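You operate a simulated robot arm through the tools that you are given. There is no shell and no other tool. Be economical: measure what you need, move in short steps, check, and stop when the job is done.

You are at the controls of a simulated two-armed robot. One attempt, no reset.

## Task
Pick up the brown bin with one hand, pass it to the other hand and put it in the inside of the yellow crate with flaps. Set down upright: brown bin.

Only the result counts: the job must be done as asked and must still hold three seconds after the hand-in. Knocking over, shifting, dropping, spilling or breaking anything else fails it.

## Robot
Two 7-joint arms with two-finger grippers on one trunk, on a base that drives. Base frame: it is fixed to the floor where the robot stands at the start and does not move with it; the origin is under the middle of the robot, x ahead of it, y to its left, z up; the surface under the hand at the start is at about z = 0.9. Readings come in m, degrees, newtons and seconds.
The left shoulder is at the start at [0.078, 0.151, 0.963], the right one opposite. With the tool pointing down near the work surface each hand reaches from about 0.1 to 0.76 m from the robot's upright axis, wherever it stands, measured 20 degrees to its own side. Places, roughly: inside of the yellow crate with flaps [-1.2, -0.8, 0.9]. Payload 2.54 kg a hand.
The TCP of each hand is the grasp point between the finger pads, 0.03 m short of the fingertips. In the tool frame z runs along the fingers and y along their closing line. The gripper opens to 0.116 m. The gripper's body begins 0.095 m behind the TCP.
Orientation is that of the tool frame in the base frame, as a unit quaternion [x, y, z, w]. With the fingers straight down and closing along the base's y, the tool's x points along the base's -x, its y along +y and its z along -z.

## Interface
- The arms move only by the tool arm_command. It takes "left_rows", "right_rows" or both (then of equal length, played together; a hand with none holds still); each is a list of rows, each a list of 7 numbers: the shift along the tool's x, y, z in mm, then the turn, a rotation vector about the tool's x, y, z in degrees, then the opening, from 0 (shut) to 1 (fully open). In form: [[tx, ty, tz, ax, ay, az, grip], ...]. A call has 1 to 10 rows; each row is the pose to reach, as a shift and turn from the pose commanded when the call began, along the tool's axes at that moment. Each row takes 0.2 s and may step no farther than 0.05 m and 8.6 degrees from the row before; otherwise, or with a gripper value out of range, the whole call is refused. A pose out of reach is approached as far as the arm can. The call stops where the force on the tool passes 40 N (or 10 N more than at its start, if that is more) or the arm is blocked; 0.2 s more then pass. The fingers move at their own pace (about 0.072 m/s each) and stop on an object; they squeeze with about 44 N. The grip force told is the motor's: it shows also when the fingers shut on nothing. Time passes only in rows, and 0.2 s behind the last, so rows that repeat a pose let the fingers close. The reply holds the time, the measured pose of the TCP, the force on the tool along the base axes, the opening and the grip force, in the units named above and with some noise, with the torque about the TCP (base axes, N m) and any sound that the robot's microphone picked up.
- Cameras (640 x 400 px; columns grow to the right, rows downward): "scene" is now at [0.1519, 0.0293, 1.1308]; the picture's right is [0.24, -0.97, 0.00], its down [-0.18, -0.04, -0.98] and it looks along [0.96, 0.23, -0.18] (base axes); focal length 214 px, centre (320, 200). "left" rides on the left gripper at [0.069, 0.015, -0.122] in its tool frame; the picture's right is [-0.21, 0.98, 0.00], its down [-0.83, -0.18, -0.53] and it looks along [-0.52, -0.11, 0.85] (tool axes); focal length 251 px, centre (320, 200). "right" rides on the right gripper at [0.069, -0.015, -0.122] in its tool frame; the picture's right is [0.21, 0.98, 0.00], its down [-0.83, 0.18, -0.53] and it looks along [-0.52, 0.11, 0.85] (tool axes); focal length 251 px, centre (320, 200). There is no depth. A picture from a camera that has moved, and an enlarged one, comes with that camera's place and axes in the base frame and with its lens. The place of the scene camera against the robot may be out by one fixed shift of up to 0.018 m in any direction.
- camera(camera): a new picture of that camera. No time passes.
- slide_trunk(by): slides the trunk up (or, below 0, down) by that many m; the arms and the scene camera ride with it, the base frame stays. It gives what a move gives, with no picture.
- drive_base(legs): drives the robot by 1 to 6 legs, each [ahead, left, turn to the left] in m, m and degrees, along the robot's own axes; the way and the turn of a leg run together, so that a leg with both is an arc; at most 1.5 m and 180 degrees a leg. The arms and the cameras ride along, it lands a little off, and it stops where it bumps. It gives what a move gives.
- aim_head(pan, tilt): turns the head with the scene camera to pan (to the left, within 80 degrees either way) and tilt (down, from -29 to 69), counted from straight ahead of the robot. It gives what a move gives.
- inspect(camera, box): a new picture of the part [left, top, right, bottom] of that camera's present view, enlarged. No time passes.
- job_done(): hands the job in; it is judged then, once.

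Work in short steps. Places have to be worked out from the pictures, the camera data and where the tool is seen: move nearer, look again, correct. Check each grasp and each placing, and mend what went wrong. You have 120 turns and 92 pictures in all, those below and enlarged ones among them. Open the grippers and draw the arms clear of the work before you hand the job in, unless the task says otherwise; then end with one line.

The tools are called after "Emit:" by a JSON object that holds its "api" and its "payload". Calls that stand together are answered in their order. arm_command: Moves the arms, as the interface text tells. Its arguments: {"type":"object","properties":{"left_rows":{"type":"array","items":{"type":"array","items":{"type":"number"}}},"right_rows":{"type":"array","items":{"type":"array","items":{"type":"number"}}}},"required":[]} The other tools are called the same way: slide_trunk (by) slides the trunk up or down; drive_base (legs) drives the base; aim_head (pan, tilt) turns the head that bears the scene camera; camera (camera) takes a picture; inspect (camera, box) takes an enlarged picture of a part of a camera's view; job_done () hands the job in.

At the start:

```text
time: 0.0
left_tool_pos: [0.5281, 0.4083, 1.0863]
left_orientation: [0.0, 1.0, 0.0, 0.0]
left_force: [0.0, 0.4, 0.1]
left_torque: [0.04, 0.02, -0.02]
left_opening: 0.116
left_finger_force: 0.1
right_tool_pos: [0.4029, -0.0621, 1.1296]
right_orientation: [0.0, 1.0, 0.0, 0.0]
right_force: [-0.5, -0.6, 0.3]
right_torque: [0.03, -0.04, 0.01]
right_opening: 0.116
right_finger_force: 0.0
trunk travel left (down, up): [-0.2, 0.089]
robot x, y, heading: [0.0042, -0.0018, 0.2]
head pan, tilt: [13.7, 10.5]
```

scene: 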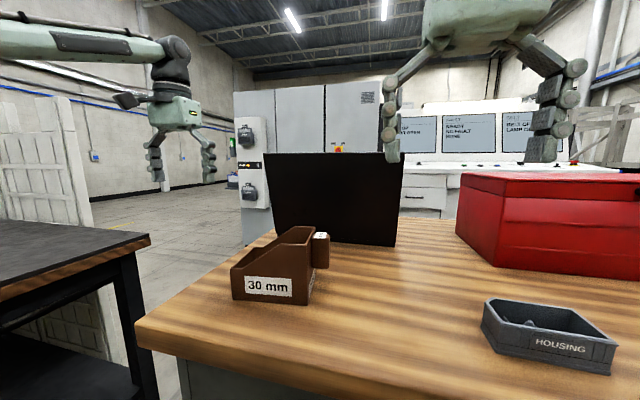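
right: 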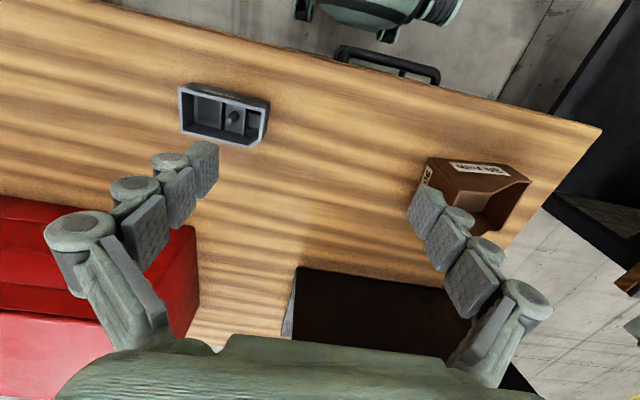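
left: 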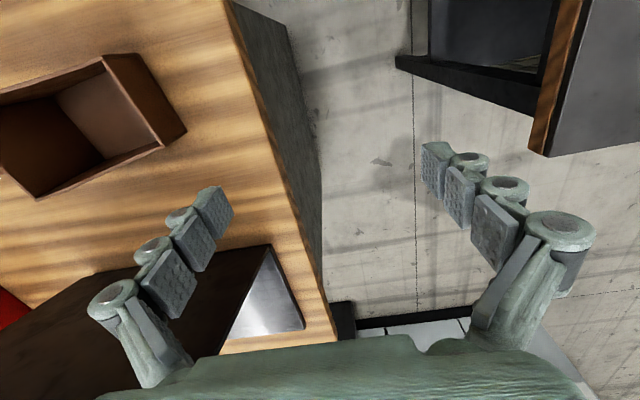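

I'll look closely at the bin from the scene and both hand cameras first.

Emit:
{"api": "inspect", "payload": {"camera": "scene", "box": [210, 200, 370, 320]}}

Emit:
{"api": "inspect", "payload": {"camera": "right", "box": [380, 120, 600, 280]}}

Emit:
{"api": "aim_head", "payload": {"pan": 20, "tilt": 40}}

Emit:
{"api": "camera", "payload": {"camera": "scene"}}

```text
3.33 times, centred on (290, 260) of scene
camera zoom: at [0.1519, 0.0293, 1.1308], right [0.24, -0.97, 0.0], down [-0.18, -0.04, -0.98], along [0.96, 0.23, -0.18], focal length 715 px, centre (420, 0)
```

zoom: 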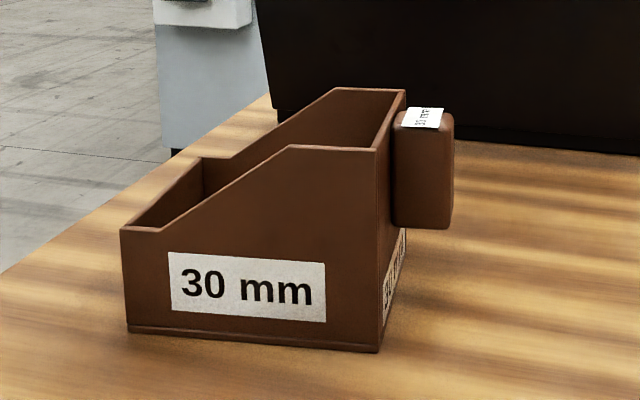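

```text
2.50 times, centred on (490, 200) of right
camera zoom: at [0.3325, -0.0763, 1.2517], right [-0.21, 0.98, 0.0], down [0.83, 0.18, 0.53], along [0.52, 0.11, -0.85], focal length 629 px, centre (-105, 200)
```

zoom: 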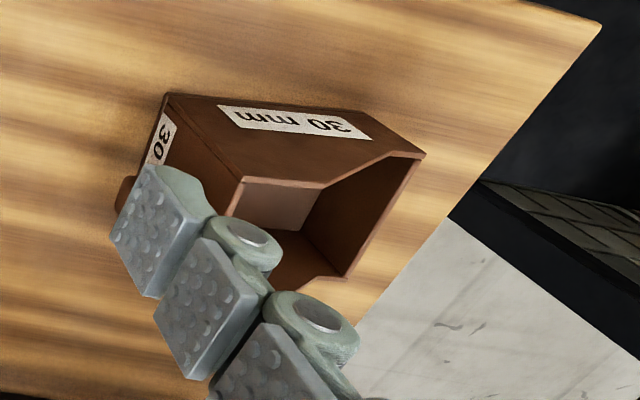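

```text
time: 0.9
left_tool_pos: [0.5263, 0.4075, 1.0861]
left_orientation: [-0.001, 1.0, 0.0, 0.0]
left_force: [-0.9, 0.8, 0.5]
left_torque: [0.01, 0.0, -0.02]
left_opening: 0.1162
left_finger_force: 0.0
right_tool_pos: [0.4029, -0.0633, 1.1295]
right_orientation: [0.0, 1.0, 0.0, 0.0]
right_force: [0.2, 0.0, -0.1]
right_torque: [-0.02, 0.0, -0.01]
right_opening: 0.1161
right_finger_force: 0.1
trunk travel left (down, up): [-0.2, 0.089]
robot x, y, heading: [-0.0027, 0.0015, -0.1]
head pan, tilt: [20.0, 40.0]
```

```text
86 pictures are left
camera scene: at [0.1414, 0.0363, 1.0839], right [0.34, -0.94, 0.0], down [-0.6, -0.22, -0.77], along [0.72, 0.26, -0.64], focal length 214 px, centre (320, 200)
```

scene: 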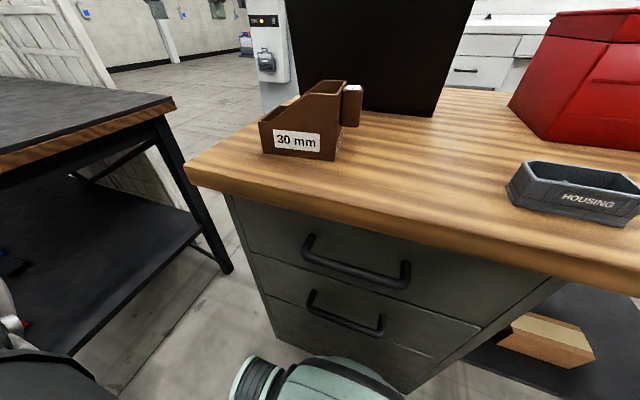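

The bin is about 0.12 × 0.083 m and 0.10 m tall, with its back corner near [0.44, 0.11]. My plan is to grip it across its width with the left hand from the front end, tilted, then pass it to the right hand from above. I start by rotating the left hand.

Emit:
{"api": "arm_command", "payload": {"left_rows": [[0, 0, 0, 3.85, 3.46, -6.03, 1], [0, 0, 0, 7.7, 6.92, -12.06, 1], [0, 0, 0, 11.55, 10.38, -18.09, 1], [0, 0, 0, 15.4, 13.84, -24.12, 1], [0, 0, 0, 19.25, 17.3, -30.15, 1], [0, 0, 0, 23.1, 20.76, -36.18, 1], [0, 0, 0, 26.9, 24.2, -42.2, 1]]}}

Emit:
{"api": "arm_command", "payload": {"left_rows": [[0, 0, 0, 3.85, 3.46, -6.03, 1], [0, 0, 0, 7.7, 6.92, -12.06, 1], [0, 0, 0, 11.55, 10.38, -18.09, 1], [0, 0, 0, 15.4, 13.84, -24.12, 1], [0, 0, 0, 19.25, 17.3, -30.15, 1], [0, 0, 0, 23.1, 20.76, -36.18, 1], [0, 0, 0, 26.9, 24.2, -42.2, 1]]}}

Emit:
{"api": "camera", "payload": {"camera": "left"}}

```text
time: 2.5
left_tool_pos: [0.5112, 0.3887, 1.0589]
left_orientation: [-0.356, 0.884, -0.227, -0.201]
left_force: [-0.7, 0.3, 0.6]
left_torque: [-0.03, 0.0, 0.02]
left_opening: 0.1161
left_finger_force: 0.1
left hand out of reach, approached as far as the arm can: row 4, 5, 6, 7
right_tool_pos: [0.4034, -0.0614, 1.1285]
right_orientation: [0.0, 1.0, 0.0, 0.0]
right_force: [0.6, 0.2, 0.5]
right_torque: [0.01, 0.01, 0.02]
right_opening: 0.1159
right_finger_force: 0.0
trunk travel left (down, up): [-0.2, 0.089]
robot x, y, heading: [0.0033, 0.0007, 0.1]
head pan, tilt: [20.0, 40.0]
```

```text
time: 4.1
left_tool_pos: [0.5114, 0.388, 1.0578]
left_orientation: [0.626, -0.564, 0.399, 0.36]
left_force: [-0.8, 0.2, 0.5]
left_torque: [-0.01, -0.01, -0.02]
left_opening: 0.1161
left_finger_force: 0.0
right_tool_pos: [0.4025, -0.0616, 1.1298]
right_orientation: [0.0, 1.0, 0.001, 0.0]
right_force: [0.1, -0.5, 0.3]
right_torque: [0.04, 0.0, -0.02]
right_opening: 0.1162
right_finger_force: 0.0
trunk travel left (down, up): [-0.2, 0.089]
robot x, y, heading: [-0.0011, 0.0017, 0.2]
head pan, tilt: [20.0, 40.0]
```

```text
85 pictures are left
camera left: at [0.4876, 0.4662, 1.174], right [-0.98, -0.01, -0.19], down [0.09, 0.85, -0.52], along [0.17, -0.53, -0.83], focal length 251 px, centre (320, 200)
```

left: 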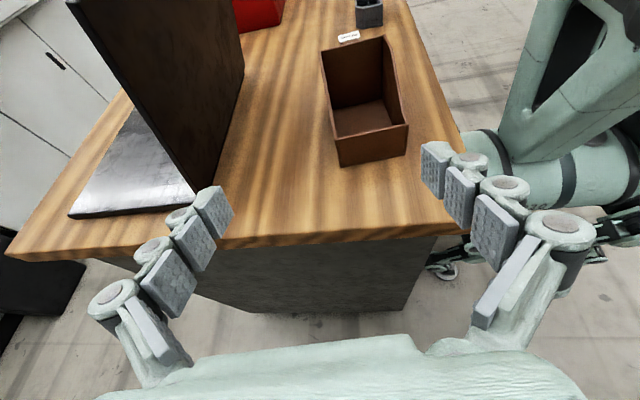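

The left hand is oriented as wanted. I'll zoom in to measure the bin better.

Emit:
{"api": "inspect", "payload": {"camera": "left", "box": [300, 10, 460, 190]}}

```text
2.22 times, centred on (380, 100) of left
camera zoom: at [0.4876, 0.4662, 1.174], right [-0.98, -0.01, -0.19], down [0.09, 0.85, -0.52], along [0.17, -0.53, -0.83], focal length 559 px, centre (187, 422)
```

zoom: 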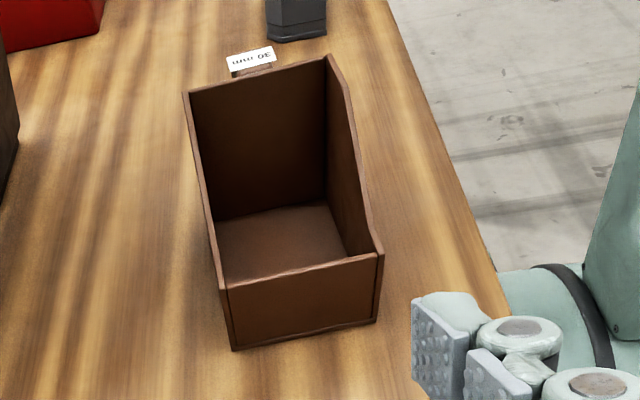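

Bin measured: back centre ≈ [0.484, 0.118], front centre ≈ [0.470, 0.235], width ≈ 0.086, yaw ≈ 6°. I move the left hand to a standoff just off the front end, low down.

Emit:
{"api": "arm_command", "payload": {"left_rows": [[-16, 11.1, 24, 0, 0, 0, 1], [-32, 22.3, 48, 0, 0, 0, 1], [-48, 33.4, 72, 0, 0, 0, 1], [-64, 44.6, 96, 0, 0, 0, 1], [-79.7, 55.7, 120, 0, 0, 0, 1]]}}

Emit:
{"api": "camera", "payload": {"camera": "left"}}

```text
time: 5.3
left_tool_pos: [0.4634, 0.3073, 0.9354]
left_orientation: [0.626, -0.566, 0.399, 0.36]
left_force: [0.1, -0.2, -0.3]
left_torque: [-0.03, 0.0, 0.02]
left_opening: 0.116
left_finger_force: 0.1
right_tool_pos: [0.4023, -0.0621, 1.1304]
right_orientation: [0.0, 1.0, 0.001, 0.0]
right_force: [-0.7, -0.1, -0.4]
right_torque: [-0.01, 0.0, 0.01]
right_opening: 0.116
right_finger_force: 0.0
trunk travel left (down, up): [-0.2, 0.089]
robot x, y, heading: [0.0028, 0.0008, 0.0]
head pan, tilt: [20.0, 40.0]
```

```text
83 pictures are left
camera left: at [0.4404, 0.3863, 1.0505], right [-0.98, -0.01, -0.2], down [0.1, 0.85, -0.52], along [0.17, -0.53, -0.83], focal length 251 px, centre (320, 200)
```

left: 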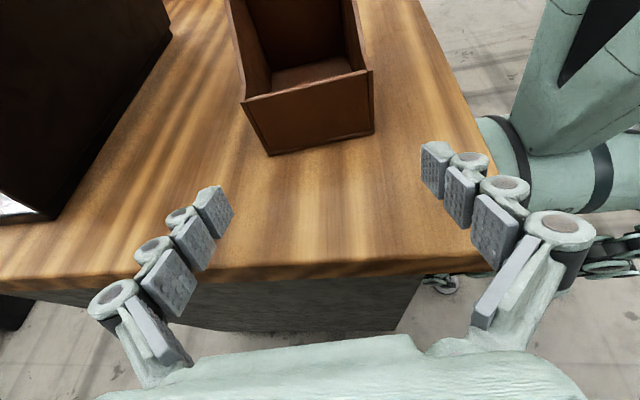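

Hand and bin line up: the front centre is again at [0.471, 0.2355]. I slide the open fingers straight along the bin's sides.

Emit:
{"api": "arm_command", "payload": {"left_rows": [[8.9, 0, 19, 0, 0, 0, 1], [17.7, 0, 38, 0, 0, 0, 1], [26.6, 0, 57, 0, 0, 0, 1], [35.4, 0, 76, 0, 0, 0, 1], [44.3, 0, 95, 0, 0, 0, 1]]}}

Emit:
{"api": "camera", "payload": {"camera": "left"}}

Emit:
{"api": "camera", "payload": {"camera": "scene"}}

```text
time: 6.5
left_tool_pos: [0.4757, 0.2025, 0.9362]
left_orientation: [0.626, -0.565, 0.4, 0.359]
left_force: [-0.4, 0.6, -0.9]
left_torque: [-0.01, 0.01, 0.01]
left_opening: 0.1158
left_finger_force: 0.2
right_tool_pos: [0.4026, -0.0625, 1.1295]
right_orientation: [-0.001, 1.0, 0.0, 0.0]
right_force: [0.2, 0.0, 0.0]
right_torque: [0.0, 0.03, 0.02]
right_opening: 0.1158
right_finger_force: 0.1
trunk travel left (down, up): [-0.2, 0.089]
robot x, y, heading: [0.0022, -0.0019, -0.1]
head pan, tilt: [20.0, 40.0]
```

```text
82 pictures are left
camera left: at [0.4504, 0.2807, 1.0511], right [-0.98, -0.01, -0.2], down [0.1, 0.85, -0.52], along [0.17, -0.53, -0.83], focal length 251 px, centre (320, 200)
```

left: 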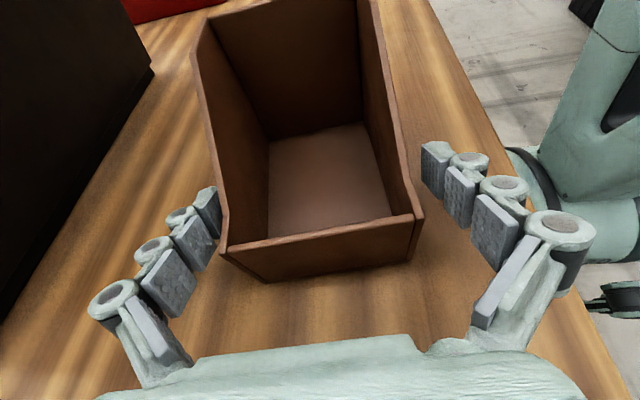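

```text
81 pictures are left
camera scene: at [0.1414, 0.0361, 1.0838], right [0.34, -0.94, 0.0], down [-0.6, -0.22, -0.77], along [0.72, 0.26, -0.64], focal length 214 px, centre (320, 200)
```

scene: 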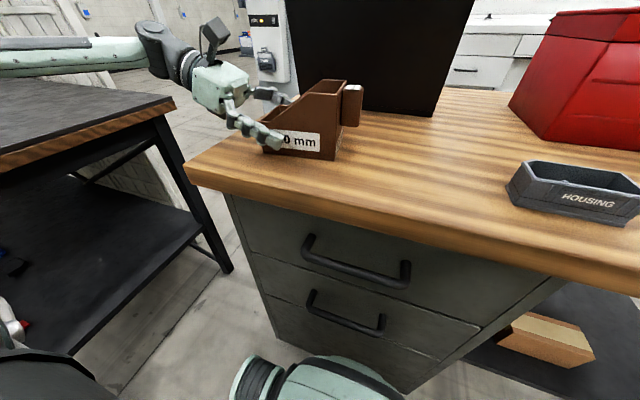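

Fingers straddle the bin with no contact force. Closing now.

Emit:
{"api": "arm_command", "payload": {"left_rows": [[0, 0, 0, 0, 0, 0, 0], [0, 0, 0, 0, 0, 0, 0], [0, 0, 0, 0, 0, 0, 0], [0, 0, 0, 0, 0, 0, 0]]}}

Emit:
{"api": "camera", "payload": {"camera": "left"}}

```text
time: 7.5
left_tool_pos: [0.4745, 0.2026, 0.936]
left_orientation: [0.627, -0.564, 0.4, 0.358]
left_force: [0.7, 0.6, 2.4]
left_torque: [-0.01, -0.01, 0.06]
left_opening: 0.0889
left_finger_force: 44.0
right_tool_pos: [0.4018, -0.0622, 1.1291]
right_orientation: [0.0, 1.0, 0.0, 0.0]
right_force: [0.9, -0.6, 0.5]
right_torque: [0.01, 0.0, 0.01]
right_opening: 0.1162
right_finger_force: 0.0
trunk travel left (down, up): [-0.2, 0.089]
robot x, y, heading: [0.0023, -0.0006, 0.3]
head pan, tilt: [20.0, 40.0]
```

```text
80 pictures are left
camera left: at [0.4504, 0.2811, 1.0514], right [-0.98, -0.01, -0.2], down [0.1, 0.85, -0.52], along [0.17, -0.53, -0.83], focal length 251 px, centre (320, 200)
```

left: 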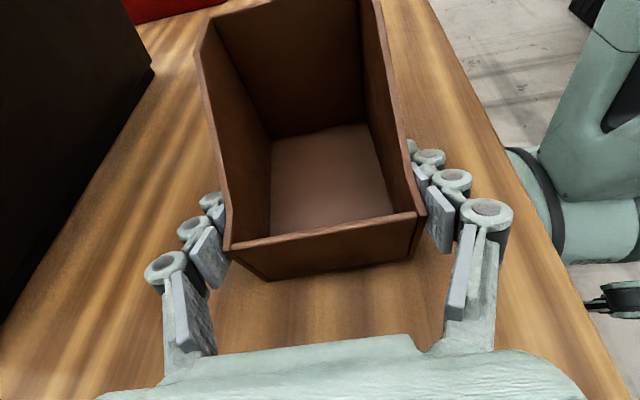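

Grip is firm on an 89 mm width. Lifting 0.12 m straight up, then checking.

Emit:
{"api": "arm_command", "payload": {"left_rows": [[13.6, 0, -6.3, 0, 0, 0, 0], [36, 0, -16.9, 0, 0, 0, 0], [63, 0, -29.6, 0, 0, 0, 0], [90, 0, -42.3, 0, 0, 0, 0], [109, 0, -50.8, 0, 0, 0, 0], [109, 0, -50.8, 0, 0, 0, 0]]}}

Emit:
{"api": "camera", "payload": {"camera": "left"}}

Emit:
{"api": "camera", "payload": {"camera": "scene"}}

```text
time: 8.9
left_tool_pos: [0.4737, 0.2018, 1.0556]
left_orientation: [0.626, -0.565, 0.399, 0.359]
left_force: [-0.2, 0.3, -2.0]
left_torque: [0.08, 0.02, -0.03]
left_opening: 0.0892
left_finger_force: 44.3
right_tool_pos: [0.4024, -0.062, 1.1277]
right_orientation: [0.0, 1.0, 0.0, 0.0]
right_force: [-0.7, 0.7, 0.3]
right_torque: [0.01, 0.01, 0.01]
right_opening: 0.1162
right_finger_force: 0.1
trunk travel left (down, up): [-0.2, 0.089]
robot x, y, heading: [-0.0005, 0.0014, 0.2]
head pan, tilt: [20.0, 40.0]
```

```text
79 pictures are left
camera left: at [0.4497, 0.2801, 1.1702], right [-0.98, -0.01, -0.2], down [0.09, 0.85, -0.52], along [0.17, -0.53, -0.83], focal length 251 px, centre (320, 200)
```

left: 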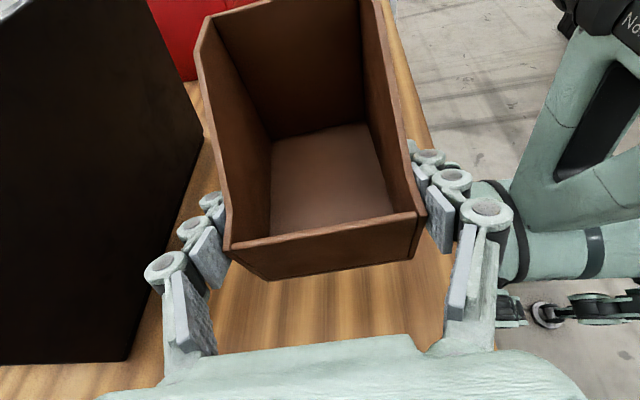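

```text
78 pictures are left
camera scene: at [0.1415, 0.0363, 1.0838], right [0.34, -0.94, 0.0], down [-0.6, -0.22, -0.77], along [0.72, 0.26, -0.64], focal length 214 px, centre (320, 200)
```

scene: 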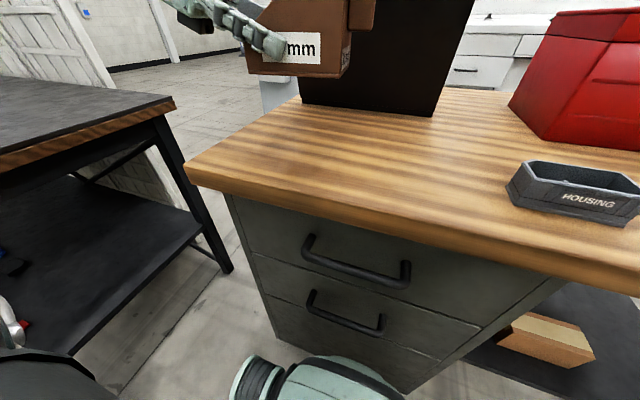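

The bin is held level, weighs about 0.2 kg and isn't slipping. I turn the right hand (+96° about vertical, camera towards −y) and raise it a little so it can straddle the bin from above.

Emit:
{"api": "arm_command", "payload": {"right_rows": [[0, 0, -8, 0, 0, -8.5, 1], [0, 0, -16, 0, 0, -17, 1], [0, 0, -24, 0, 0, -25.5, 1], [0, 0, -32, 0, 0, -34, 1], [0, 0, -40, 0, 0, -42.5, 1], [0, 0, -48, 0, 0, -51, 1], [0, 0, -56, 0, 0, -59.5, 1], [0, 0, -64, 0, 0, -68, 1], [0, 0, -72, 0, 0, -76.5, 1], [0, 0, -80, 0, 0, -85, 1]]}}

Emit:
{"api": "arm_command", "payload": {"right_rows": [[0, 0, 0, 0, 0, -5.5, 1], [0, 0, 0, 0, 0, -11, 1]]}}

Emit:
{"api": "camera", "payload": {"camera": "right"}}

```text
time: 11.1
left_tool_pos: [0.4745, 0.2011, 1.0534]
left_orientation: [0.627, -0.565, 0.399, 0.359]
left_force: [-0.2, -0.5, -1.5]
left_torque: [0.08, 0.03, -0.03]
left_opening: 0.0889
left_finger_force: 43.8
right_tool_pos: [0.3373, -0.0243, 1.1299]
right_orientation: [-0.64, 0.768, 0.005, 0.007]
right_force: [7.1, 0.6, 4.3]
right_torque: [-0.02, 0.77, -0.15]
right_opening: 0.1144
right_finger_force: 0.1
right hand out of reach, approached as far as the arm can: row 7, 8, 9, 10
trunk travel left (down, up): [-0.2, 0.089]
robot x, y, heading: [0.0041, -0.0001, 0.3]
head pan, tilt: [20.0, 40.0]
stopped in row 10 (right hand): the force on the tool passed its limit at 72 N (the readings are from after the stop); the commanded pose is now the measured one
```

```text
time: 11.4
left_tool_pos: [0.4737, 0.2026, 1.054]
left_orientation: [0.626, -0.565, 0.399, 0.36]
left_force: [0.2, 0.2, -2.0]
left_torque: [0.08, -0.01, 0.0]
left_opening: 0.0891
left_finger_force: 44.0
right_tool_pos: [0.3394, -0.0235, 1.1276]
right_orientation: [-0.645, 0.764, 0.008, 0.012]
right_force: [9.0, 2.5, 6.2]
right_torque: [-0.09, 0.96, -0.2]
right_opening: 0.115
right_finger_force: 0.0
right hand out of reach, approached as far as the arm can: row 1
trunk travel left (down, up): [-0.2, 0.089]
robot x, y, heading: [0.0025, -0.0002, 0.1]
head pan, tilt: [20.0, 40.0]
stopped in row 1 (right hand): the force on the tool passed its limit at 58 N (the readings are from after the stop); the commanded pose is now the measured one
```

```text
77 pictures are left
camera right: at [0.34, -0.0959, 1.2486], right [-1.0, -0.05, -0.01], down [-0.05, 0.83, 0.56], along [-0.02, 0.56, -0.83], focal length 251 px, centre (320, 200)
```

right: 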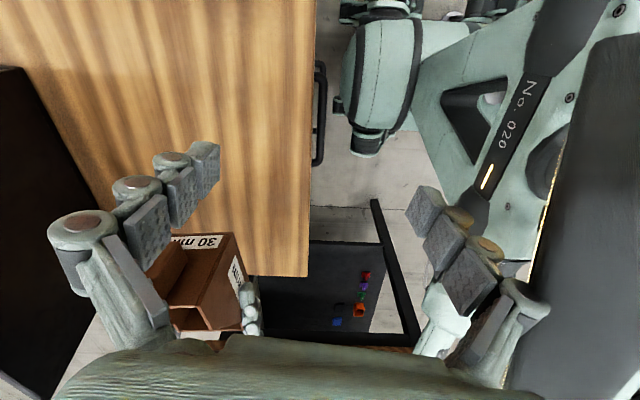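

The right hand pressed against something near the robot's own body as it was pulled in. I back it off towards +x, then finish the turn.

Emit:
{"api": "arm_command", "payload": {"right_rows": [[6, -20, 0, 0, 0, 0, 1], [12, -40, 0, 0, 0, 0, 1], [20, -60, 0, 0, 0, -4, 1], [28, -80, 0, 0, 0, -8, 1], [36, -95, 0, 0, 0, -12, 1], [40, -100, 0, 0, 0, -16, 1]]}}

Emit:
{"api": "aim_head", "payload": {"pan": 5, "tilt": 15}}

Emit:
{"api": "camera", "payload": {"camera": "scene"}}

Emit:
{"api": "camera", "payload": {"camera": "right"}}

```text
time: 12.8
left_tool_pos: [0.473, 0.2008, 1.0538]
left_orientation: [0.626, -0.566, 0.398, 0.36]
left_force: [0.2, 0.1, -1.4]
left_torque: [0.05, 0.0, -0.01]
left_opening: 0.0888
left_finger_force: 44.1
right_tool_pos: [0.3168, -0.0228, 1.0606]
right_orientation: [0.739, -0.673, -0.009, -0.013]
right_force: [2.3, 2.0, -1.3]
right_torque: [-0.34, 0.25, -0.02]
right_opening: 0.1158
right_finger_force: 0.1
right hand out of reach, approached as far as the arm can: row 1, 2, 3, 4, 5, 6
trunk travel left (down, up): [-0.2, 0.089]
robot x, y, heading: [0.0012, 0.0035, -0.0]
head pan, tilt: [20.0, 40.0]
stopped in row 6 (right hand): the force on the tool passed its limit at 43 N (the readings are from after the stop); the commanded pose is now the measured one
```

```text
time: 13.7
left_tool_pos: [0.474, 0.2012, 1.0555]
left_orientation: [0.626, -0.565, 0.399, 0.36]
left_force: [-0.2, -0.4, -2.2]
left_torque: [0.1, 0.01, -0.01]
left_opening: 0.089
left_finger_force: 43.6
right_tool_pos: [0.3165, -0.0238, 1.0609]
right_orientation: [0.739, -0.673, -0.009, -0.015]
right_force: [0.0, 0.0, 0.6]
right_torque: [-0.01, -0.02, 0.01]
right_opening: 0.1162
right_finger_force: 0.0
trunk travel left (down, up): [-0.2, 0.089]
robot x, y, heading: [0.0005, 0.0005, -0.1]
head pan, tilt: [5.0, 15.0]
```

```text
76 pictures are left
camera scene: at [0.1546, 0.0154, 1.1233], right [0.09, -1.0, 0.0], down [-0.26, -0.02, -0.97], along [0.96, 0.08, -0.26], focal length 214 px, centre (320, 200)
```

scene: 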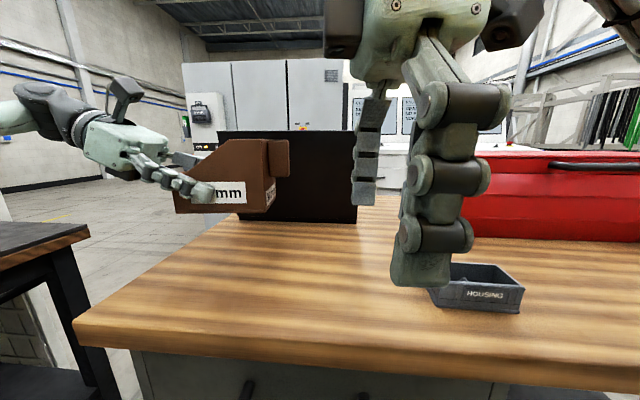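

```text
75 pictures are left
camera right: at [0.3358, -0.0938, 1.181], right [-0.95, -0.31, -0.02], down [-0.26, 0.79, 0.56], along [-0.16, 0.54, -0.83], focal length 251 px, centre (320, 200)
```

right: 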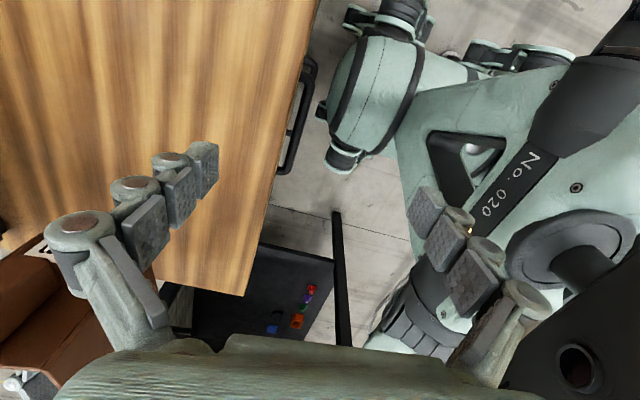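

Orientation is right now, but the arm is near a limit. I test moving outward (+x) at this height, staying clear of the bin.

Emit:
{"api": "arm_command", "payload": {"right_rows": [[15, -20, 0, 0, 0, 0, 1], [30, -40, 0, 0, 0, 0, 1], [45, -60, 0, 0, 0, 0, 1], [60, -80, 0, 0, 0, 0, 1]]}}

```text
time: 14.7
left_tool_pos: [0.4732, 0.2015, 1.0537]
left_orientation: [0.626, -0.566, 0.398, 0.36]
left_force: [0.4, 0.4, -2.2]
left_torque: [0.04, -0.03, 0.0]
left_opening: 0.089
left_finger_force: 44.3
right_tool_pos: [0.3238, -0.0379, 1.0318]
right_orientation: [0.739, -0.674, -0.008, -0.015]
right_force: [-0.6, 0.5, -0.7]
right_torque: [0.02, 0.01, 0.02]
right_opening: 0.116
right_finger_force: 0.1
right hand out of reach, approached as far as the arm can: row 1, 2, 3, 4
trunk travel left (down, up): [-0.2, 0.089]
robot x, y, heading: [0.0, -0.001, -0.0]
head pan, tilt: [5.0, 15.0]
```

The +96° orientation is against the arm's limit. I unwind to the mirrored −84° yaw and will approach tilted 30° from vertical so the cameras don't clash.

Emit:
{"api": "arm_command", "payload": {"right_rows": [[8, -3, -5, 0, 0, 8.5, 1], [16, -6, -10, 0, 0, 17, 1], [24, -10, -20, 0, 0, 25.5, 1], [32, -15, -30, 0, 0, 34, 1], [40, -20, -40, 0, 0, 42.5, 1], [48, -26, -50, 0, 0, 51, 1], [56, -32, -60, 0, 0, 59.5, 1], [64, -40, -70, 0, 0, 68, 1], [72, -48, -80, 0, 0, 76.5, 1], [80, -56, -90, 0, 0, 85, 1]]}}

Emit:
{"api": "arm_command", "payload": {"right_rows": [[0, 0, 0, 0, 0, 8.5, 1], [0, 0, 0, 0, 0, 17, 1], [0, 0, 0, 0, 0, 25.5, 1], [0, 0, 0, 0, 0, 34, 1], [0, 0, 0, 0, 0, 42.5, 1], [0, 0, 0, 0, 0, 51, 1], [0, 0, 0, 0, 0, 59.5, 1], [0, 0, 0, 0, 0, 68, 1], [0, 0, 0, 0, 0, 76.5, 1], [0, 0, 0, 0, 0, 85, 1]]}}

```text
time: 16.9
left_tool_pos: [0.4729, 0.2025, 1.0547]
left_orientation: [0.626, -0.565, 0.399, 0.359]
left_force: [-0.4, 0.6, -1.8]
left_torque: [0.09, 0.02, 0.01]
left_opening: 0.0891
left_finger_force: 44.0
right_tool_pos: [0.3842, -0.1137, 1.1191]
right_orientation: [-0.09, 0.996, 0.016, 0.005]
right_force: [0.8, 0.6, -0.3]
right_torque: [-0.01, 0.01, 0.0]
right_opening: 0.1163
right_finger_force: 0.0
trunk travel left (down, up): [-0.2, 0.089]
robot x, y, heading: [0.0001, -0.0012, -0.0]
head pan, tilt: [5.0, 15.0]
```

```text
time: 19.1
left_tool_pos: [0.4741, 0.2013, 1.0557]
left_orientation: [0.627, -0.565, 0.399, 0.359]
left_force: [0.6, 0.3, -0.6]
left_torque: [0.07, 0.02, -0.02]
left_opening: 0.0889
left_finger_force: 43.9
right_tool_pos: [0.385, -0.1139, 1.1208]
right_orientation: [0.607, 0.795, 0.016, -0.007]
right_force: [0.1, 0.0, -0.7]
right_torque: [0.0, -0.02, 0.01]
right_opening: 0.1159
right_finger_force: 0.0
trunk travel left (down, up): [-0.2, 0.089]
robot x, y, heading: [0.0022, 0.0006, 0.0]
head pan, tilt: [5.0, 15.0]
```

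Now I tilt the right hand 30° and bring it to a standoff behind and above the place where the bin will be moved.

Emit:
{"api": "arm_command", "payload": {"right_rows": [[8.5, 23.7, -5, -0.3, 5.6, 1.8, 1], [17, 47.4, -10, -0.6, 11.2, 3.7, 1], [25.4, 71, -16, -1, 16.9, 5.5, 1], [34, 94.7, -21, -1.3, 22.5, 7.4, 1], [42.3, 118.4, -26, -1.6, 28.1, 9.2, 1]]}}

Emit:
{"api": "arm_command", "payload": {"left_rows": [[-0.8, 2.5, 26.7, 0, 0, 0, 0], [-1.6, 5, 53.4, 0, 0, 0, 0], [-2.4, 7.6, 80, 0, 0, 0, 0], [-3.2, 10, 106.8, 0, 0, 0, 0], [-4, 12.6, 133.5, 0, 0, 0, 0]]}}

Emit:
{"api": "camera", "payload": {"camera": "right"}}

Emit:
{"api": "camera", "payload": {"camera": "scene"}}

```text
time: 20.3
left_tool_pos: [0.4737, 0.2014, 1.0545]
left_orientation: [0.627, -0.565, 0.399, 0.359]
left_force: [0.2, 0.4, -0.8]
left_torque: [0.06, 0.0, 0.02]
left_opening: 0.0887
left_finger_force: 44.0
right_tool_pos: [0.486, -0.0429, 1.1487]
right_orientation: [0.646, 0.717, 0.173, -0.195]
right_force: [-1.0, -0.4, -0.2]
right_torque: [0.03, 0.01, -0.01]
right_opening: 0.1159
right_finger_force: 0.0
trunk travel left (down, up): [-0.2, 0.089]
robot x, y, heading: [0.0009, -0.0011, 0.3]
head pan, tilt: [5.0, 15.0]
```

```text
time: 21.5
left_tool_pos: [0.4734, 0.0821, 0.9944]
left_orientation: [0.627, -0.565, 0.399, 0.358]
left_force: [-0.2, 0.4, -1.6]
left_torque: [0.06, 0.0, 0.01]
left_opening: 0.089
left_finger_force: 43.3
right_tool_pos: [0.4851, -0.043, 1.1478]
right_orientation: [0.646, 0.719, 0.172, -0.193]
right_force: [-0.1, 0.6, -0.3]
right_torque: [0.01, 0.0, 0.01]
right_opening: 0.116
right_finger_force: 0.1
trunk travel left (down, up): [-0.2, 0.089]
robot x, y, heading: [0.0035, 0.002, 0.1]
head pan, tilt: [5.0, 15.0]
```

```text
74 pictures are left
camera right: at [0.4698, -0.0452, 1.2893], right [0.95, 0.29, 0.11], down [0.29, -0.96, 0.05], along [0.12, -0.02, -0.99], focal length 251 px, centre (320, 200)
```

right: 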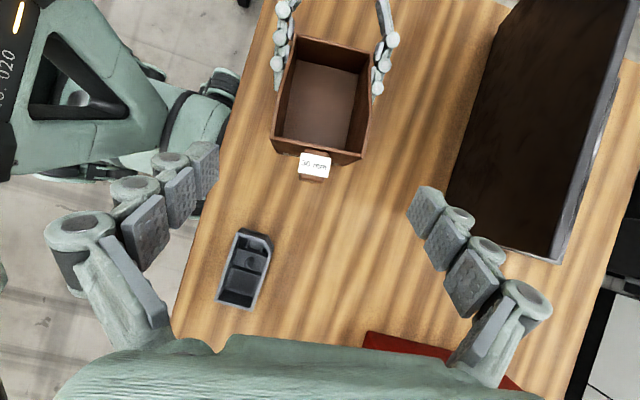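

```text
73 pictures are left
camera scene: at [0.1547, 0.0152, 1.1233], right [0.09, -1.0, 0.0], down [-0.26, -0.02, -0.97], along [0.96, 0.08, -0.26], focal length 214 px, centre (320, 200)
```

scene: 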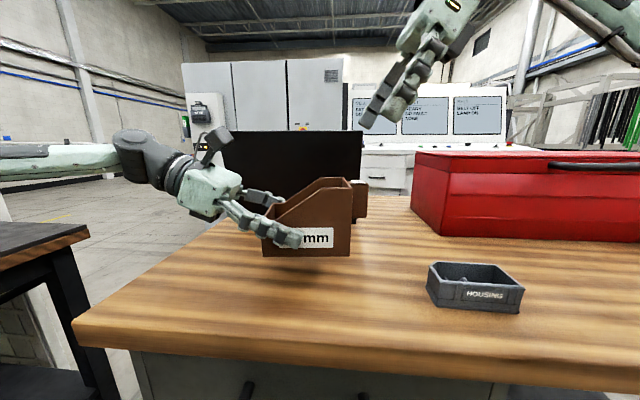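

The bin's back rim centre shows at [0.482, −0.004], as predicted. I approach along the tool axis, pausing shy of the grasp to check.

Emit:
{"api": "arm_command", "payload": {"right_rows": [[-0.5, 0.3, 25, 0, 0, 0, 1], [-1, 0.6, 50, 0, 0, 0, 1], [-1.5, 0.9, 75, 0, 0, 0, 1], [-1.8, 1, 95, 0, 0, 0, 1]]}}

Emit:
{"api": "camera", "payload": {"camera": "right"}}

Emit:
{"api": "camera", "payload": {"camera": "left"}}

```text
time: 22.5
left_tool_pos: [0.4717, 0.0823, 0.994]
left_orientation: [0.626, -0.565, 0.399, 0.359]
left_force: [-0.3, -0.5, -1.5]
left_torque: [0.11, 0.02, -0.02]
left_opening: 0.0888
left_finger_force: 44.3
right_tool_pos: [0.4812, 0.0023, 1.0653]
right_orientation: [0.645, 0.719, 0.172, -0.193]
right_force: [0.5, 0.1, -0.6]
right_torque: [0.0, 0.02, 0.01]
right_opening: 0.116
right_finger_force: 0.1
trunk travel left (down, up): [-0.2, 0.089]
robot x, y, heading: [-0.0001, -0.0019, 0.0]
head pan, tilt: [5.0, 15.0]
```

```text
72 pictures are left
camera right: at [0.4666, 0.0011, 1.2049], right [0.95, 0.29, 0.11], down [0.29, -0.96, 0.05], along [0.12, -0.02, -0.99], focal length 251 px, centre (320, 200)
```

right: 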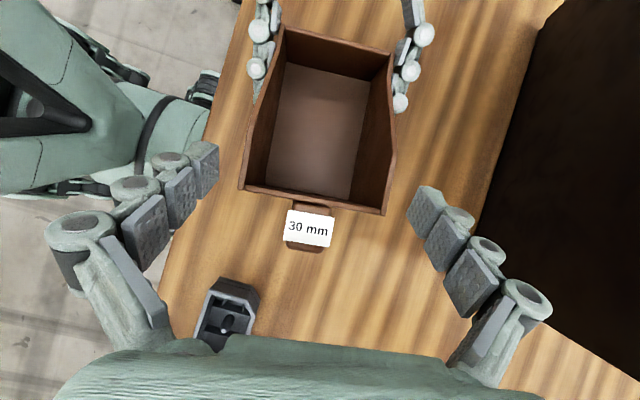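

```text
71 pictures are left
camera left: at [0.4488, 0.1605, 1.1089], right [-0.98, -0.01, -0.2], down [0.09, 0.85, -0.52], along [0.17, -0.53, -0.83], focal length 251 px, centre (320, 200)
```

left: 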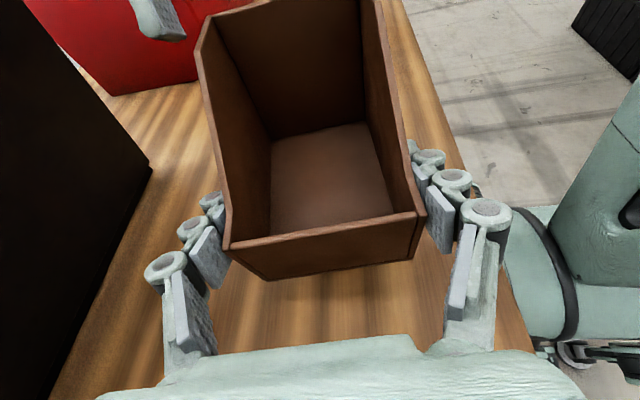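

Well centred between the open fingers. I go the last 37 mm and close.

Emit:
{"api": "arm_command", "payload": {"right_rows": [[0, 0, 18, 0, 0, 0, 1], [0, 0, 36, 0, 0, 0, 1], [0, 0, 36, 0, 0, 0, 1]]}}

Emit:
{"api": "camera", "payload": {"camera": "right"}}

Emit:
{"api": "camera", "payload": {"camera": "scene"}}

```text
time: 23.3
left_tool_pos: [0.4726, 0.0834, 0.9937]
left_orientation: [0.626, -0.565, 0.399, 0.359]
left_force: [-0.4, -0.1, -1.5]
left_torque: [0.06, 0.02, 0.01]
left_opening: 0.0888
left_finger_force: 44.9
right_tool_pos: [0.4818, 0.019, 1.0338]
right_orientation: [0.646, 0.718, 0.172, -0.193]
right_force: [-0.1, -0.1, -1.3]
right_torque: [0.0, -0.02, 0.01]
right_opening: 0.116
right_finger_force: 0.1
trunk travel left (down, up): [-0.2, 0.089]
robot x, y, heading: [-0.0011, 0.0017, 0.2]
head pan, tilt: [5.0, 15.0]
```

```text
70 pictures are left
camera right: at [0.4655, 0.0181, 1.1743], right [0.95, 0.29, 0.11], down [0.29, -0.96, 0.05], along [0.12, -0.02, -0.99], focal length 251 px, centre (320, 200)
```

right: 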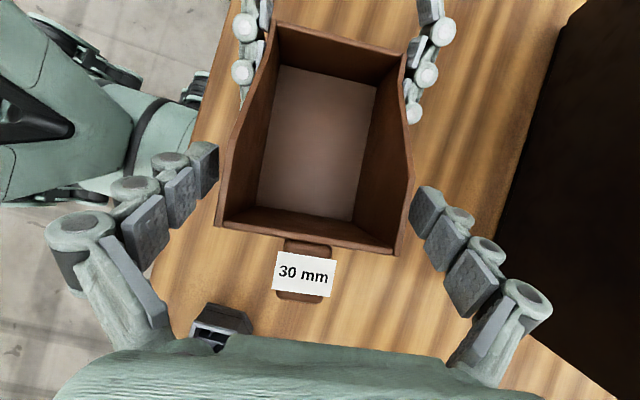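

```text
69 pictures are left
camera scene: at [0.1546, 0.0153, 1.1233], right [0.09, -1.0, 0.0], down [-0.26, -0.02, -0.97], along [0.96, 0.08, -0.26], focal length 214 px, centre (320, 200)
```

scene: 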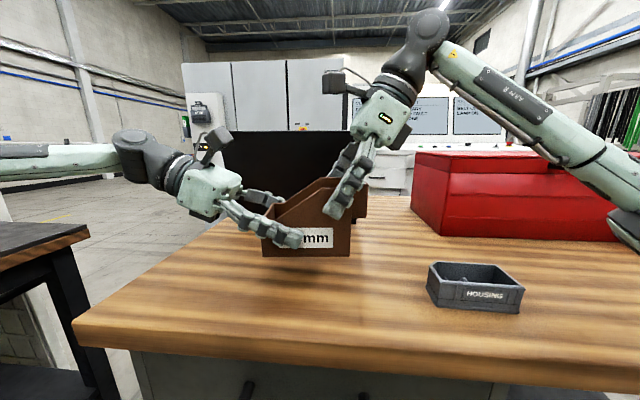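

Both hands are clear of each other. Closing the right hand on the bin.

Emit:
{"api": "arm_command", "payload": {"right_rows": [[0, 0, 0, 0, 0, 0, 0], [0, 0, 0, 0, 0, 0, 0], [0, 0, 0, 0, 0, 0, 0], [0, 0, 0, 0, 0, 0, 0]]}}

Emit:
{"api": "camera", "payload": {"camera": "right"}}

```text
time: 24.3
left_tool_pos: [0.4734, 0.0849, 0.9929]
left_orientation: [0.628, -0.564, 0.4, 0.358]
left_force: [12.0, 8.2, -8.4]
left_torque: [0.32, -0.22, 0.35]
left_opening: 0.0892
left_finger_force: 44.0
right_tool_pos: [0.4799, 0.0208, 1.0343]
right_orientation: [0.645, 0.719, 0.173, -0.193]
right_force: [-12.7, -8.7, 7.2]
right_torque: [-0.09, 0.7, 0.52]
right_opening: 0.0888
right_finger_force: 44.0
trunk travel left (down, up): [-0.2, 0.089]
robot x, y, heading: [0.0038, -0.0028, 0.2]
head pan, tilt: [5.0, 15.0]
```

```text
68 pictures are left
camera right: at [0.4648, 0.0179, 1.175], right [0.95, 0.29, 0.1], down [0.29, -0.96, 0.05], along [0.11, -0.02, -0.99], focal length 251 px, centre (320, 200)
```

right: 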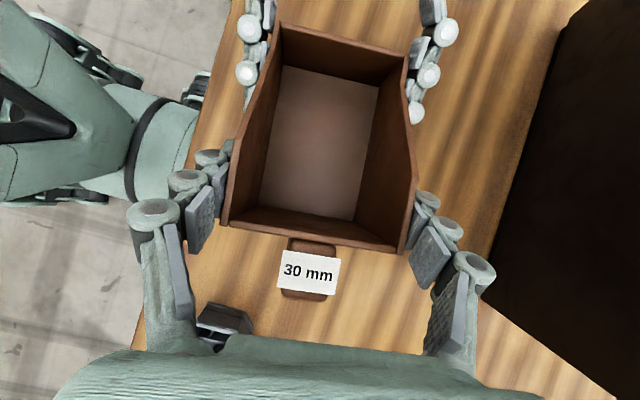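

Right grip is firm at 88.8 mm. I open the left hand and retreat it along its approach path.

Emit:
{"api": "arm_command", "payload": {"left_rows": [[0, 0, 0, 0, 0, 0, 1], [0, 0, 0, 0, 0, 0, 1], [0, 0, 0, 0, 0, 0, 1]]}}

Emit:
{"api": "arm_command", "payload": {"left_rows": [[-8.4, 0, -18, 0, 0, 0, 1], [-17, 0, -36.5, 0, 0, 0, 1], [-34, 0, -73, 0, 0, 0, 1], [-51, 0, -109, 0, 0, 0, 1], [-60, 0, -145, 0, 0, 0, 1], [-60, 0, -180, 0, 0, 0, 1]]}}

Emit:
{"api": "camera", "payload": {"camera": "right"}}

Emit:
{"api": "camera", "payload": {"camera": "scene"}}

```text
time: 25.1
left_tool_pos: [0.4721, 0.0827, 0.9931]
left_orientation: [0.626, -0.566, 0.398, 0.359]
left_force: [-0.2, -0.3, 1.2]
left_torque: [0.01, 0.0, 0.0]
left_opening: 0.1159
left_finger_force: 0.0
right_tool_pos: [0.482, 0.0195, 1.0335]
right_orientation: [0.645, 0.719, 0.173, -0.193]
right_force: [-0.6, 0.2, -0.4]
right_torque: [-0.05, -0.02, -0.01]
right_opening: 0.0888
right_finger_force: 44.1
trunk travel left (down, up): [-0.2, 0.089]
robot x, y, heading: [-0.0005, 0.001, -0.1]
head pan, tilt: [5.0, 15.0]
```

```text
time: 26.5
left_tool_pos: [0.4537, 0.2711, 1.0155]
left_orientation: [0.627, -0.565, 0.399, 0.358]
left_force: [-0.6, 0.3, 0.1]
left_torque: [0.0, -0.01, 0.0]
left_opening: 0.116
left_finger_force: 0.1
right_tool_pos: [0.481, 0.0202, 1.0333]
right_orientation: [0.645, 0.719, 0.172, -0.194]
right_force: [-0.2, -0.6, 0.3]
right_torque: [-0.03, -0.04, -0.01]
right_opening: 0.0889
right_finger_force: 44.3
trunk travel left (down, up): [-0.2, 0.089]
robot x, y, heading: [-0.0022, -0.002, 0.1]
head pan, tilt: [5.0, 15.0]
```

```text
67 pictures are left
camera right: at [0.4655, 0.0182, 1.1745], right [0.95, 0.29, 0.11], down [0.29, -0.96, 0.05], along [0.12, -0.02, -0.99], focal length 251 px, centre (320, 200)
```

right: 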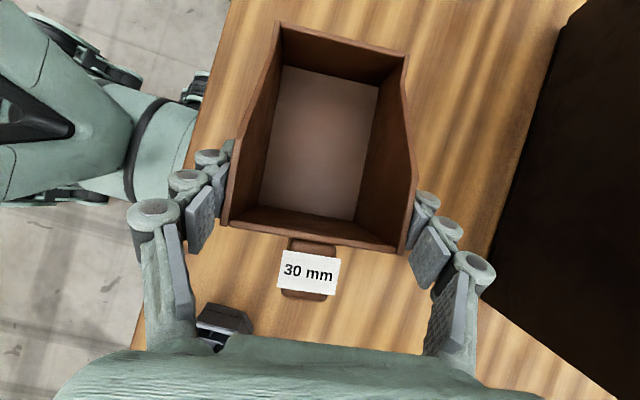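

```text
66 pictures are left
camera scene: at [0.1545, 0.0155, 1.1233], right [0.09, -1.0, 0.0], down [-0.26, -0.02, -0.97], along [0.96, 0.08, -0.26], focal length 214 px, centre (320, 200)
```

scene: 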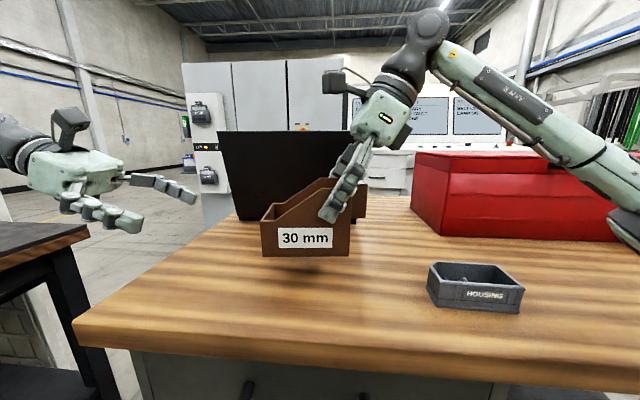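

Handover complete, bin level in the right hand. I raise the bin 0.12 m and look over to the right to find the route and the crate.

Emit:
{"api": "arm_command", "payload": {"right_rows": [[10, 0, -17.3, 0, 0, 0, 0], [22, 0, -38, 0, 0, 0, 0], [36, 0, -62, 0, 0, 0, 0], [50, 0, -86.6, 0, 0, 0, 0]], "left_rows": [[15, 0, -20, 0, 0, 0, 1], [35, 0, -30, 0, 0, 0, 1], [60, 0, -40, 0, 0, 0, 1], [80, 0, -50, 0, 0, 0, 1]]}}

Emit:
{"api": "aim_head", "payload": {"pan": -80, "tilt": 20}}

Emit:
{"api": "camera", "payload": {"camera": "scene"}}

Emit:
{"api": "aim_head", "payload": {"pan": 80, "tilt": 20}}

Emit:
{"api": "camera", "payload": {"camera": "scene"}}

```text
time: 27.5
left_tool_pos: [0.4539, 0.2815, 1.109]
left_orientation: [0.627, -0.565, 0.399, 0.358]
left_force: [-0.1, -0.1, -0.3]
left_torque: [-0.01, -0.04, -0.01]
left_opening: 0.1157
left_finger_force: 0.0
right_tool_pos: [0.4812, 0.0214, 1.1358]
right_orientation: [0.645, 0.719, 0.173, -0.193]
right_force: [-0.7, 0.0, -0.9]
right_torque: [-0.03, 0.01, 0.01]
right_opening: 0.0893
right_finger_force: 44.3
trunk travel left (down, up): [-0.2, 0.089]
robot x, y, heading: [0.0022, -0.0012, -0.0]
head pan, tilt: [5.0, 15.0]
```

```text
time: 29.1
left_tool_pos: [0.4538, 0.2809, 1.1088]
left_orientation: [0.626, -0.566, 0.398, 0.36]
left_force: [-0.4, 0.1, 0.1]
left_torque: [0.0, 0.01, -0.04]
left_opening: 0.1163
left_finger_force: 0.0
right_tool_pos: [0.482, 0.0226, 1.1354]
right_orientation: [0.646, 0.718, 0.172, -0.193]
right_force: [0.5, -0.8, -1.4]
right_torque: [-0.02, -0.01, 0.0]
right_opening: 0.089
right_finger_force: 44.2
trunk travel left (down, up): [-0.2, 0.089]
robot x, y, heading: [0.0011, 0.0023, 0.0]
head pan, tilt: [-80.0, 20.0]
```

```text
65 pictures are left
camera scene: at [0.0778, -0.0845, 1.1152], right [-0.98, -0.17, 0.0], down [-0.06, 0.34, -0.94], along [0.16, -0.93, -0.34], focal length 214 px, centre (320, 200)
```

scene: 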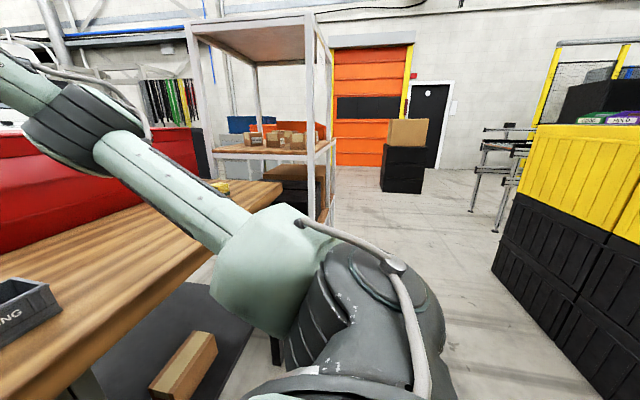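

```text
time: 31.6
left_tool_pos: [0.4524, 0.281, 1.1093]
left_orientation: [0.627, -0.566, 0.398, 0.359]
left_force: [-1.0, 0.0, 0.4]
left_torque: [-0.01, 0.02, -0.02]
left_opening: 0.1158
left_finger_force: 0.1
right_tool_pos: [0.4826, 0.022, 1.1344]
right_orientation: [0.645, 0.719, 0.172, -0.193]
right_force: [0.0, -0.6, -1.4]
right_torque: [-0.04, 0.0, 0.0]
right_opening: 0.0891
right_finger_force: 44.0
trunk travel left (down, up): [-0.2, 0.089]
robot x, y, heading: [0.0011, 0.0015, 0.2]
head pan, tilt: [80.0, 20.0]
```

```text
64 pictures are left
camera scene: at [0.0778, 0.0989, 1.1152], right [0.98, -0.17, 0.0], down [-0.06, -0.34, -0.94], along [0.16, 0.93, -0.34], focal length 214 px, centre (320, 200)
```

scene: 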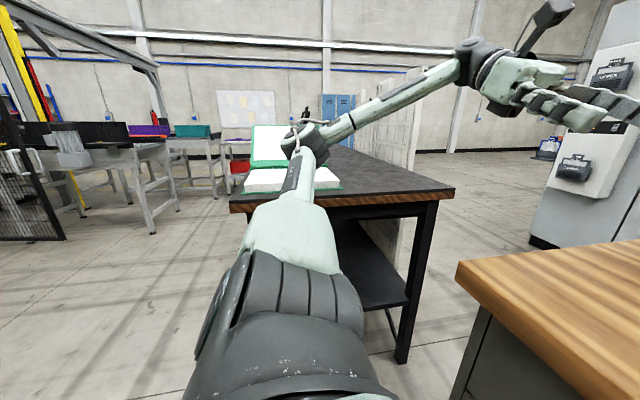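

Yellow crates sit on stacks behind-right, with their near face around x ≈ −1.08. I back off from the bench, turn right 90°, and look towards the crates.

Emit:
{"api": "drive_base", "payload": {"legs": [[-0.35, 0, 0], [0, 0, -90]]}}

Emit:
{"api": "aim_head", "payload": {"pan": -60, "tilt": 15}}

Emit:
{"api": "camera", "payload": {"camera": "scene"}}

Emit:
{"api": "camera", "payload": {"camera": "right"}}

```text
time: 37.9
left_tool_pos: [-0.0864, -0.4649, 1.1071]
left_orientation: [-0.028, 0.843, -0.018, -0.536]
left_force: [-0.7, -0.2, 0.3]
left_torque: [0.0, -0.01, -0.01]
left_opening: 0.1163
left_finger_force: 0.0
right_tool_pos: [-0.3456, -0.483, 1.1349]
right_orientation: [0.965, 0.034, 0.259, -0.01]
right_force: [0.2, 0.6, -1.2]
right_torque: [-0.01, 0.01, 0.01]
right_opening: 0.0889
right_finger_force: 43.6
trunk travel left (down, up): [-0.2, 0.089]
robot x, y, heading: [-0.3492, 0.0012, -92.1]
head pan, tilt: [80.0, 20.0]
```

```text
time: 40.1
left_tool_pos: [-0.0851, -0.4639, 1.1103]
left_orientation: [-0.028, 0.844, -0.018, -0.536]
left_force: [-0.3, 0.0, 1.3]
left_torque: [0.0, 0.03, 0.0]
left_opening: 0.1162
left_finger_force: 0.0
right_tool_pos: [-0.3468, -0.4822, 1.1355]
right_orientation: [0.965, 0.034, 0.259, -0.01]
right_force: [-0.1, 0.2, -1.2]
right_torque: [-0.01, 0.0, 0.0]
right_opening: 0.0887
right_finger_force: 44.1
trunk travel left (down, up): [-0.2, 0.089]
robot x, y, heading: [-0.3472, -0.0043, -92.3]
head pan, tilt: [-60.0, 15.0]
```

```text
63 pictures are left
camera scene: at [-0.4413, -0.1056, 1.1233], right [-0.47, 0.88, 0.0], down [0.23, 0.12, -0.97], along [-0.85, -0.45, -0.26], focal length 214 px, centre (320, 200)
```

scene: 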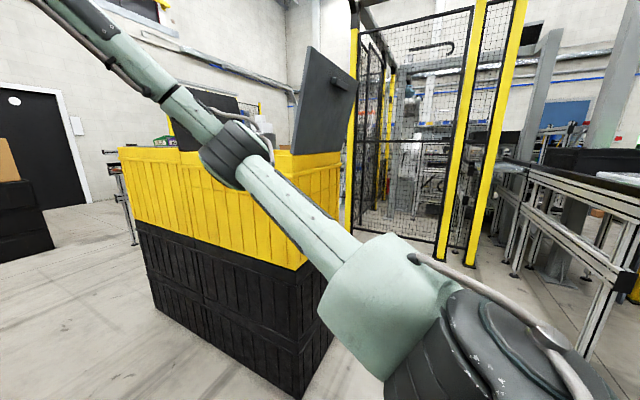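

```text
62 pictures are left
camera right: at [-0.3499, -0.4675, 1.276], right [0.25, -0.96, 0.11], down [-0.97, -0.25, 0.05], along [-0.02, -0.11, -0.99], focal length 251 px, centre (320, 200)
```

right: 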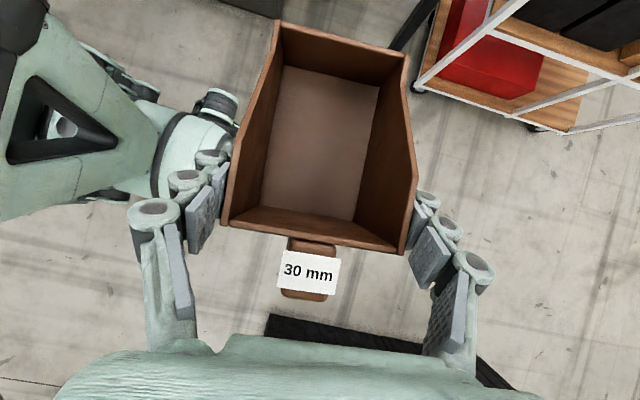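

The near stack corner is at about [−1.03, −0.49], and an open dark flap stands up on the near yellow crate. I turn on to face −x (free of the stack), then look.

Emit:
{"api": "drive_base", "payload": {"legs": [[0, 0, -88]]}}

Emit:
{"api": "aim_head", "payload": {"pan": 45, "tilt": 15}}

Emit:
{"api": "camera", "payload": {"camera": "scene"}}

```text
time: 44.4
left_tool_pos: [-0.8089, -0.2713, 1.1093]
left_orientation: [0.572, 0.62, 0.364, -0.394]
left_force: [0.9, -0.5, -0.3]
left_torque: [0.02, 0.0, 0.01]
left_opening: 0.1161
left_finger_force: 0.0
right_tool_pos: [-0.8319, -0.0105, 1.1355]
right_orientation: [0.711, -0.653, 0.191, 0.175]
right_force: [0.0, 0.0, -2.0]
right_torque: [0.01, 0.02, -0.02]
right_opening: 0.0888
right_finger_force: 44.1
trunk travel left (down, up): [-0.2, 0.089]
robot x, y, heading: [-0.3507, -0.0039, 178.5]
head pan, tilt: [-60.0, 15.0]
```

```text
time: 46.2
left_tool_pos: [-0.8083, -0.2717, 1.1083]
left_orientation: [0.573, 0.621, 0.363, -0.394]
left_force: [0.0, 0.2, -0.6]
left_torque: [-0.01, 0.04, 0.04]
left_opening: 0.1159
left_finger_force: 0.1
right_tool_pos: [-0.8322, -0.0112, 1.1357]
right_orientation: [0.711, -0.654, 0.191, 0.175]
right_force: [-0.4, 0.2, -1.9]
right_torque: [0.03, 0.04, 0.04]
right_opening: 0.0888
right_finger_force: 44.2
trunk travel left (down, up): [-0.2, 0.089]
robot x, y, heading: [-0.349, -0.0004, 178.4]
head pan, tilt: [45.0, 15.0]
```

```text
61 pictures are left
camera scene: at [-0.4919, -0.0568, 1.1233], right [-0.69, 0.72, 0.0], down [0.19, 0.18, -0.97], along [-0.7, -0.67, -0.26], focal length 214 px, centre (320, 200)
```

scene: 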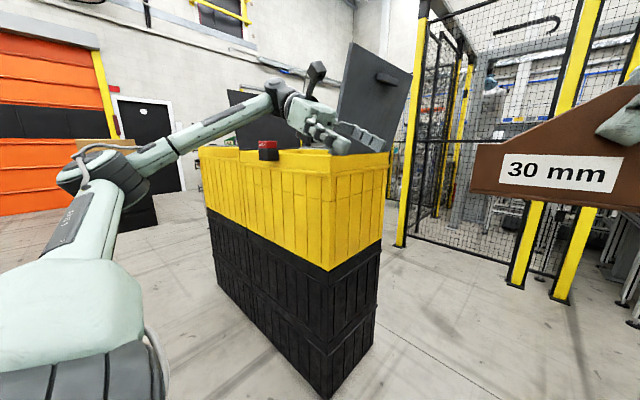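

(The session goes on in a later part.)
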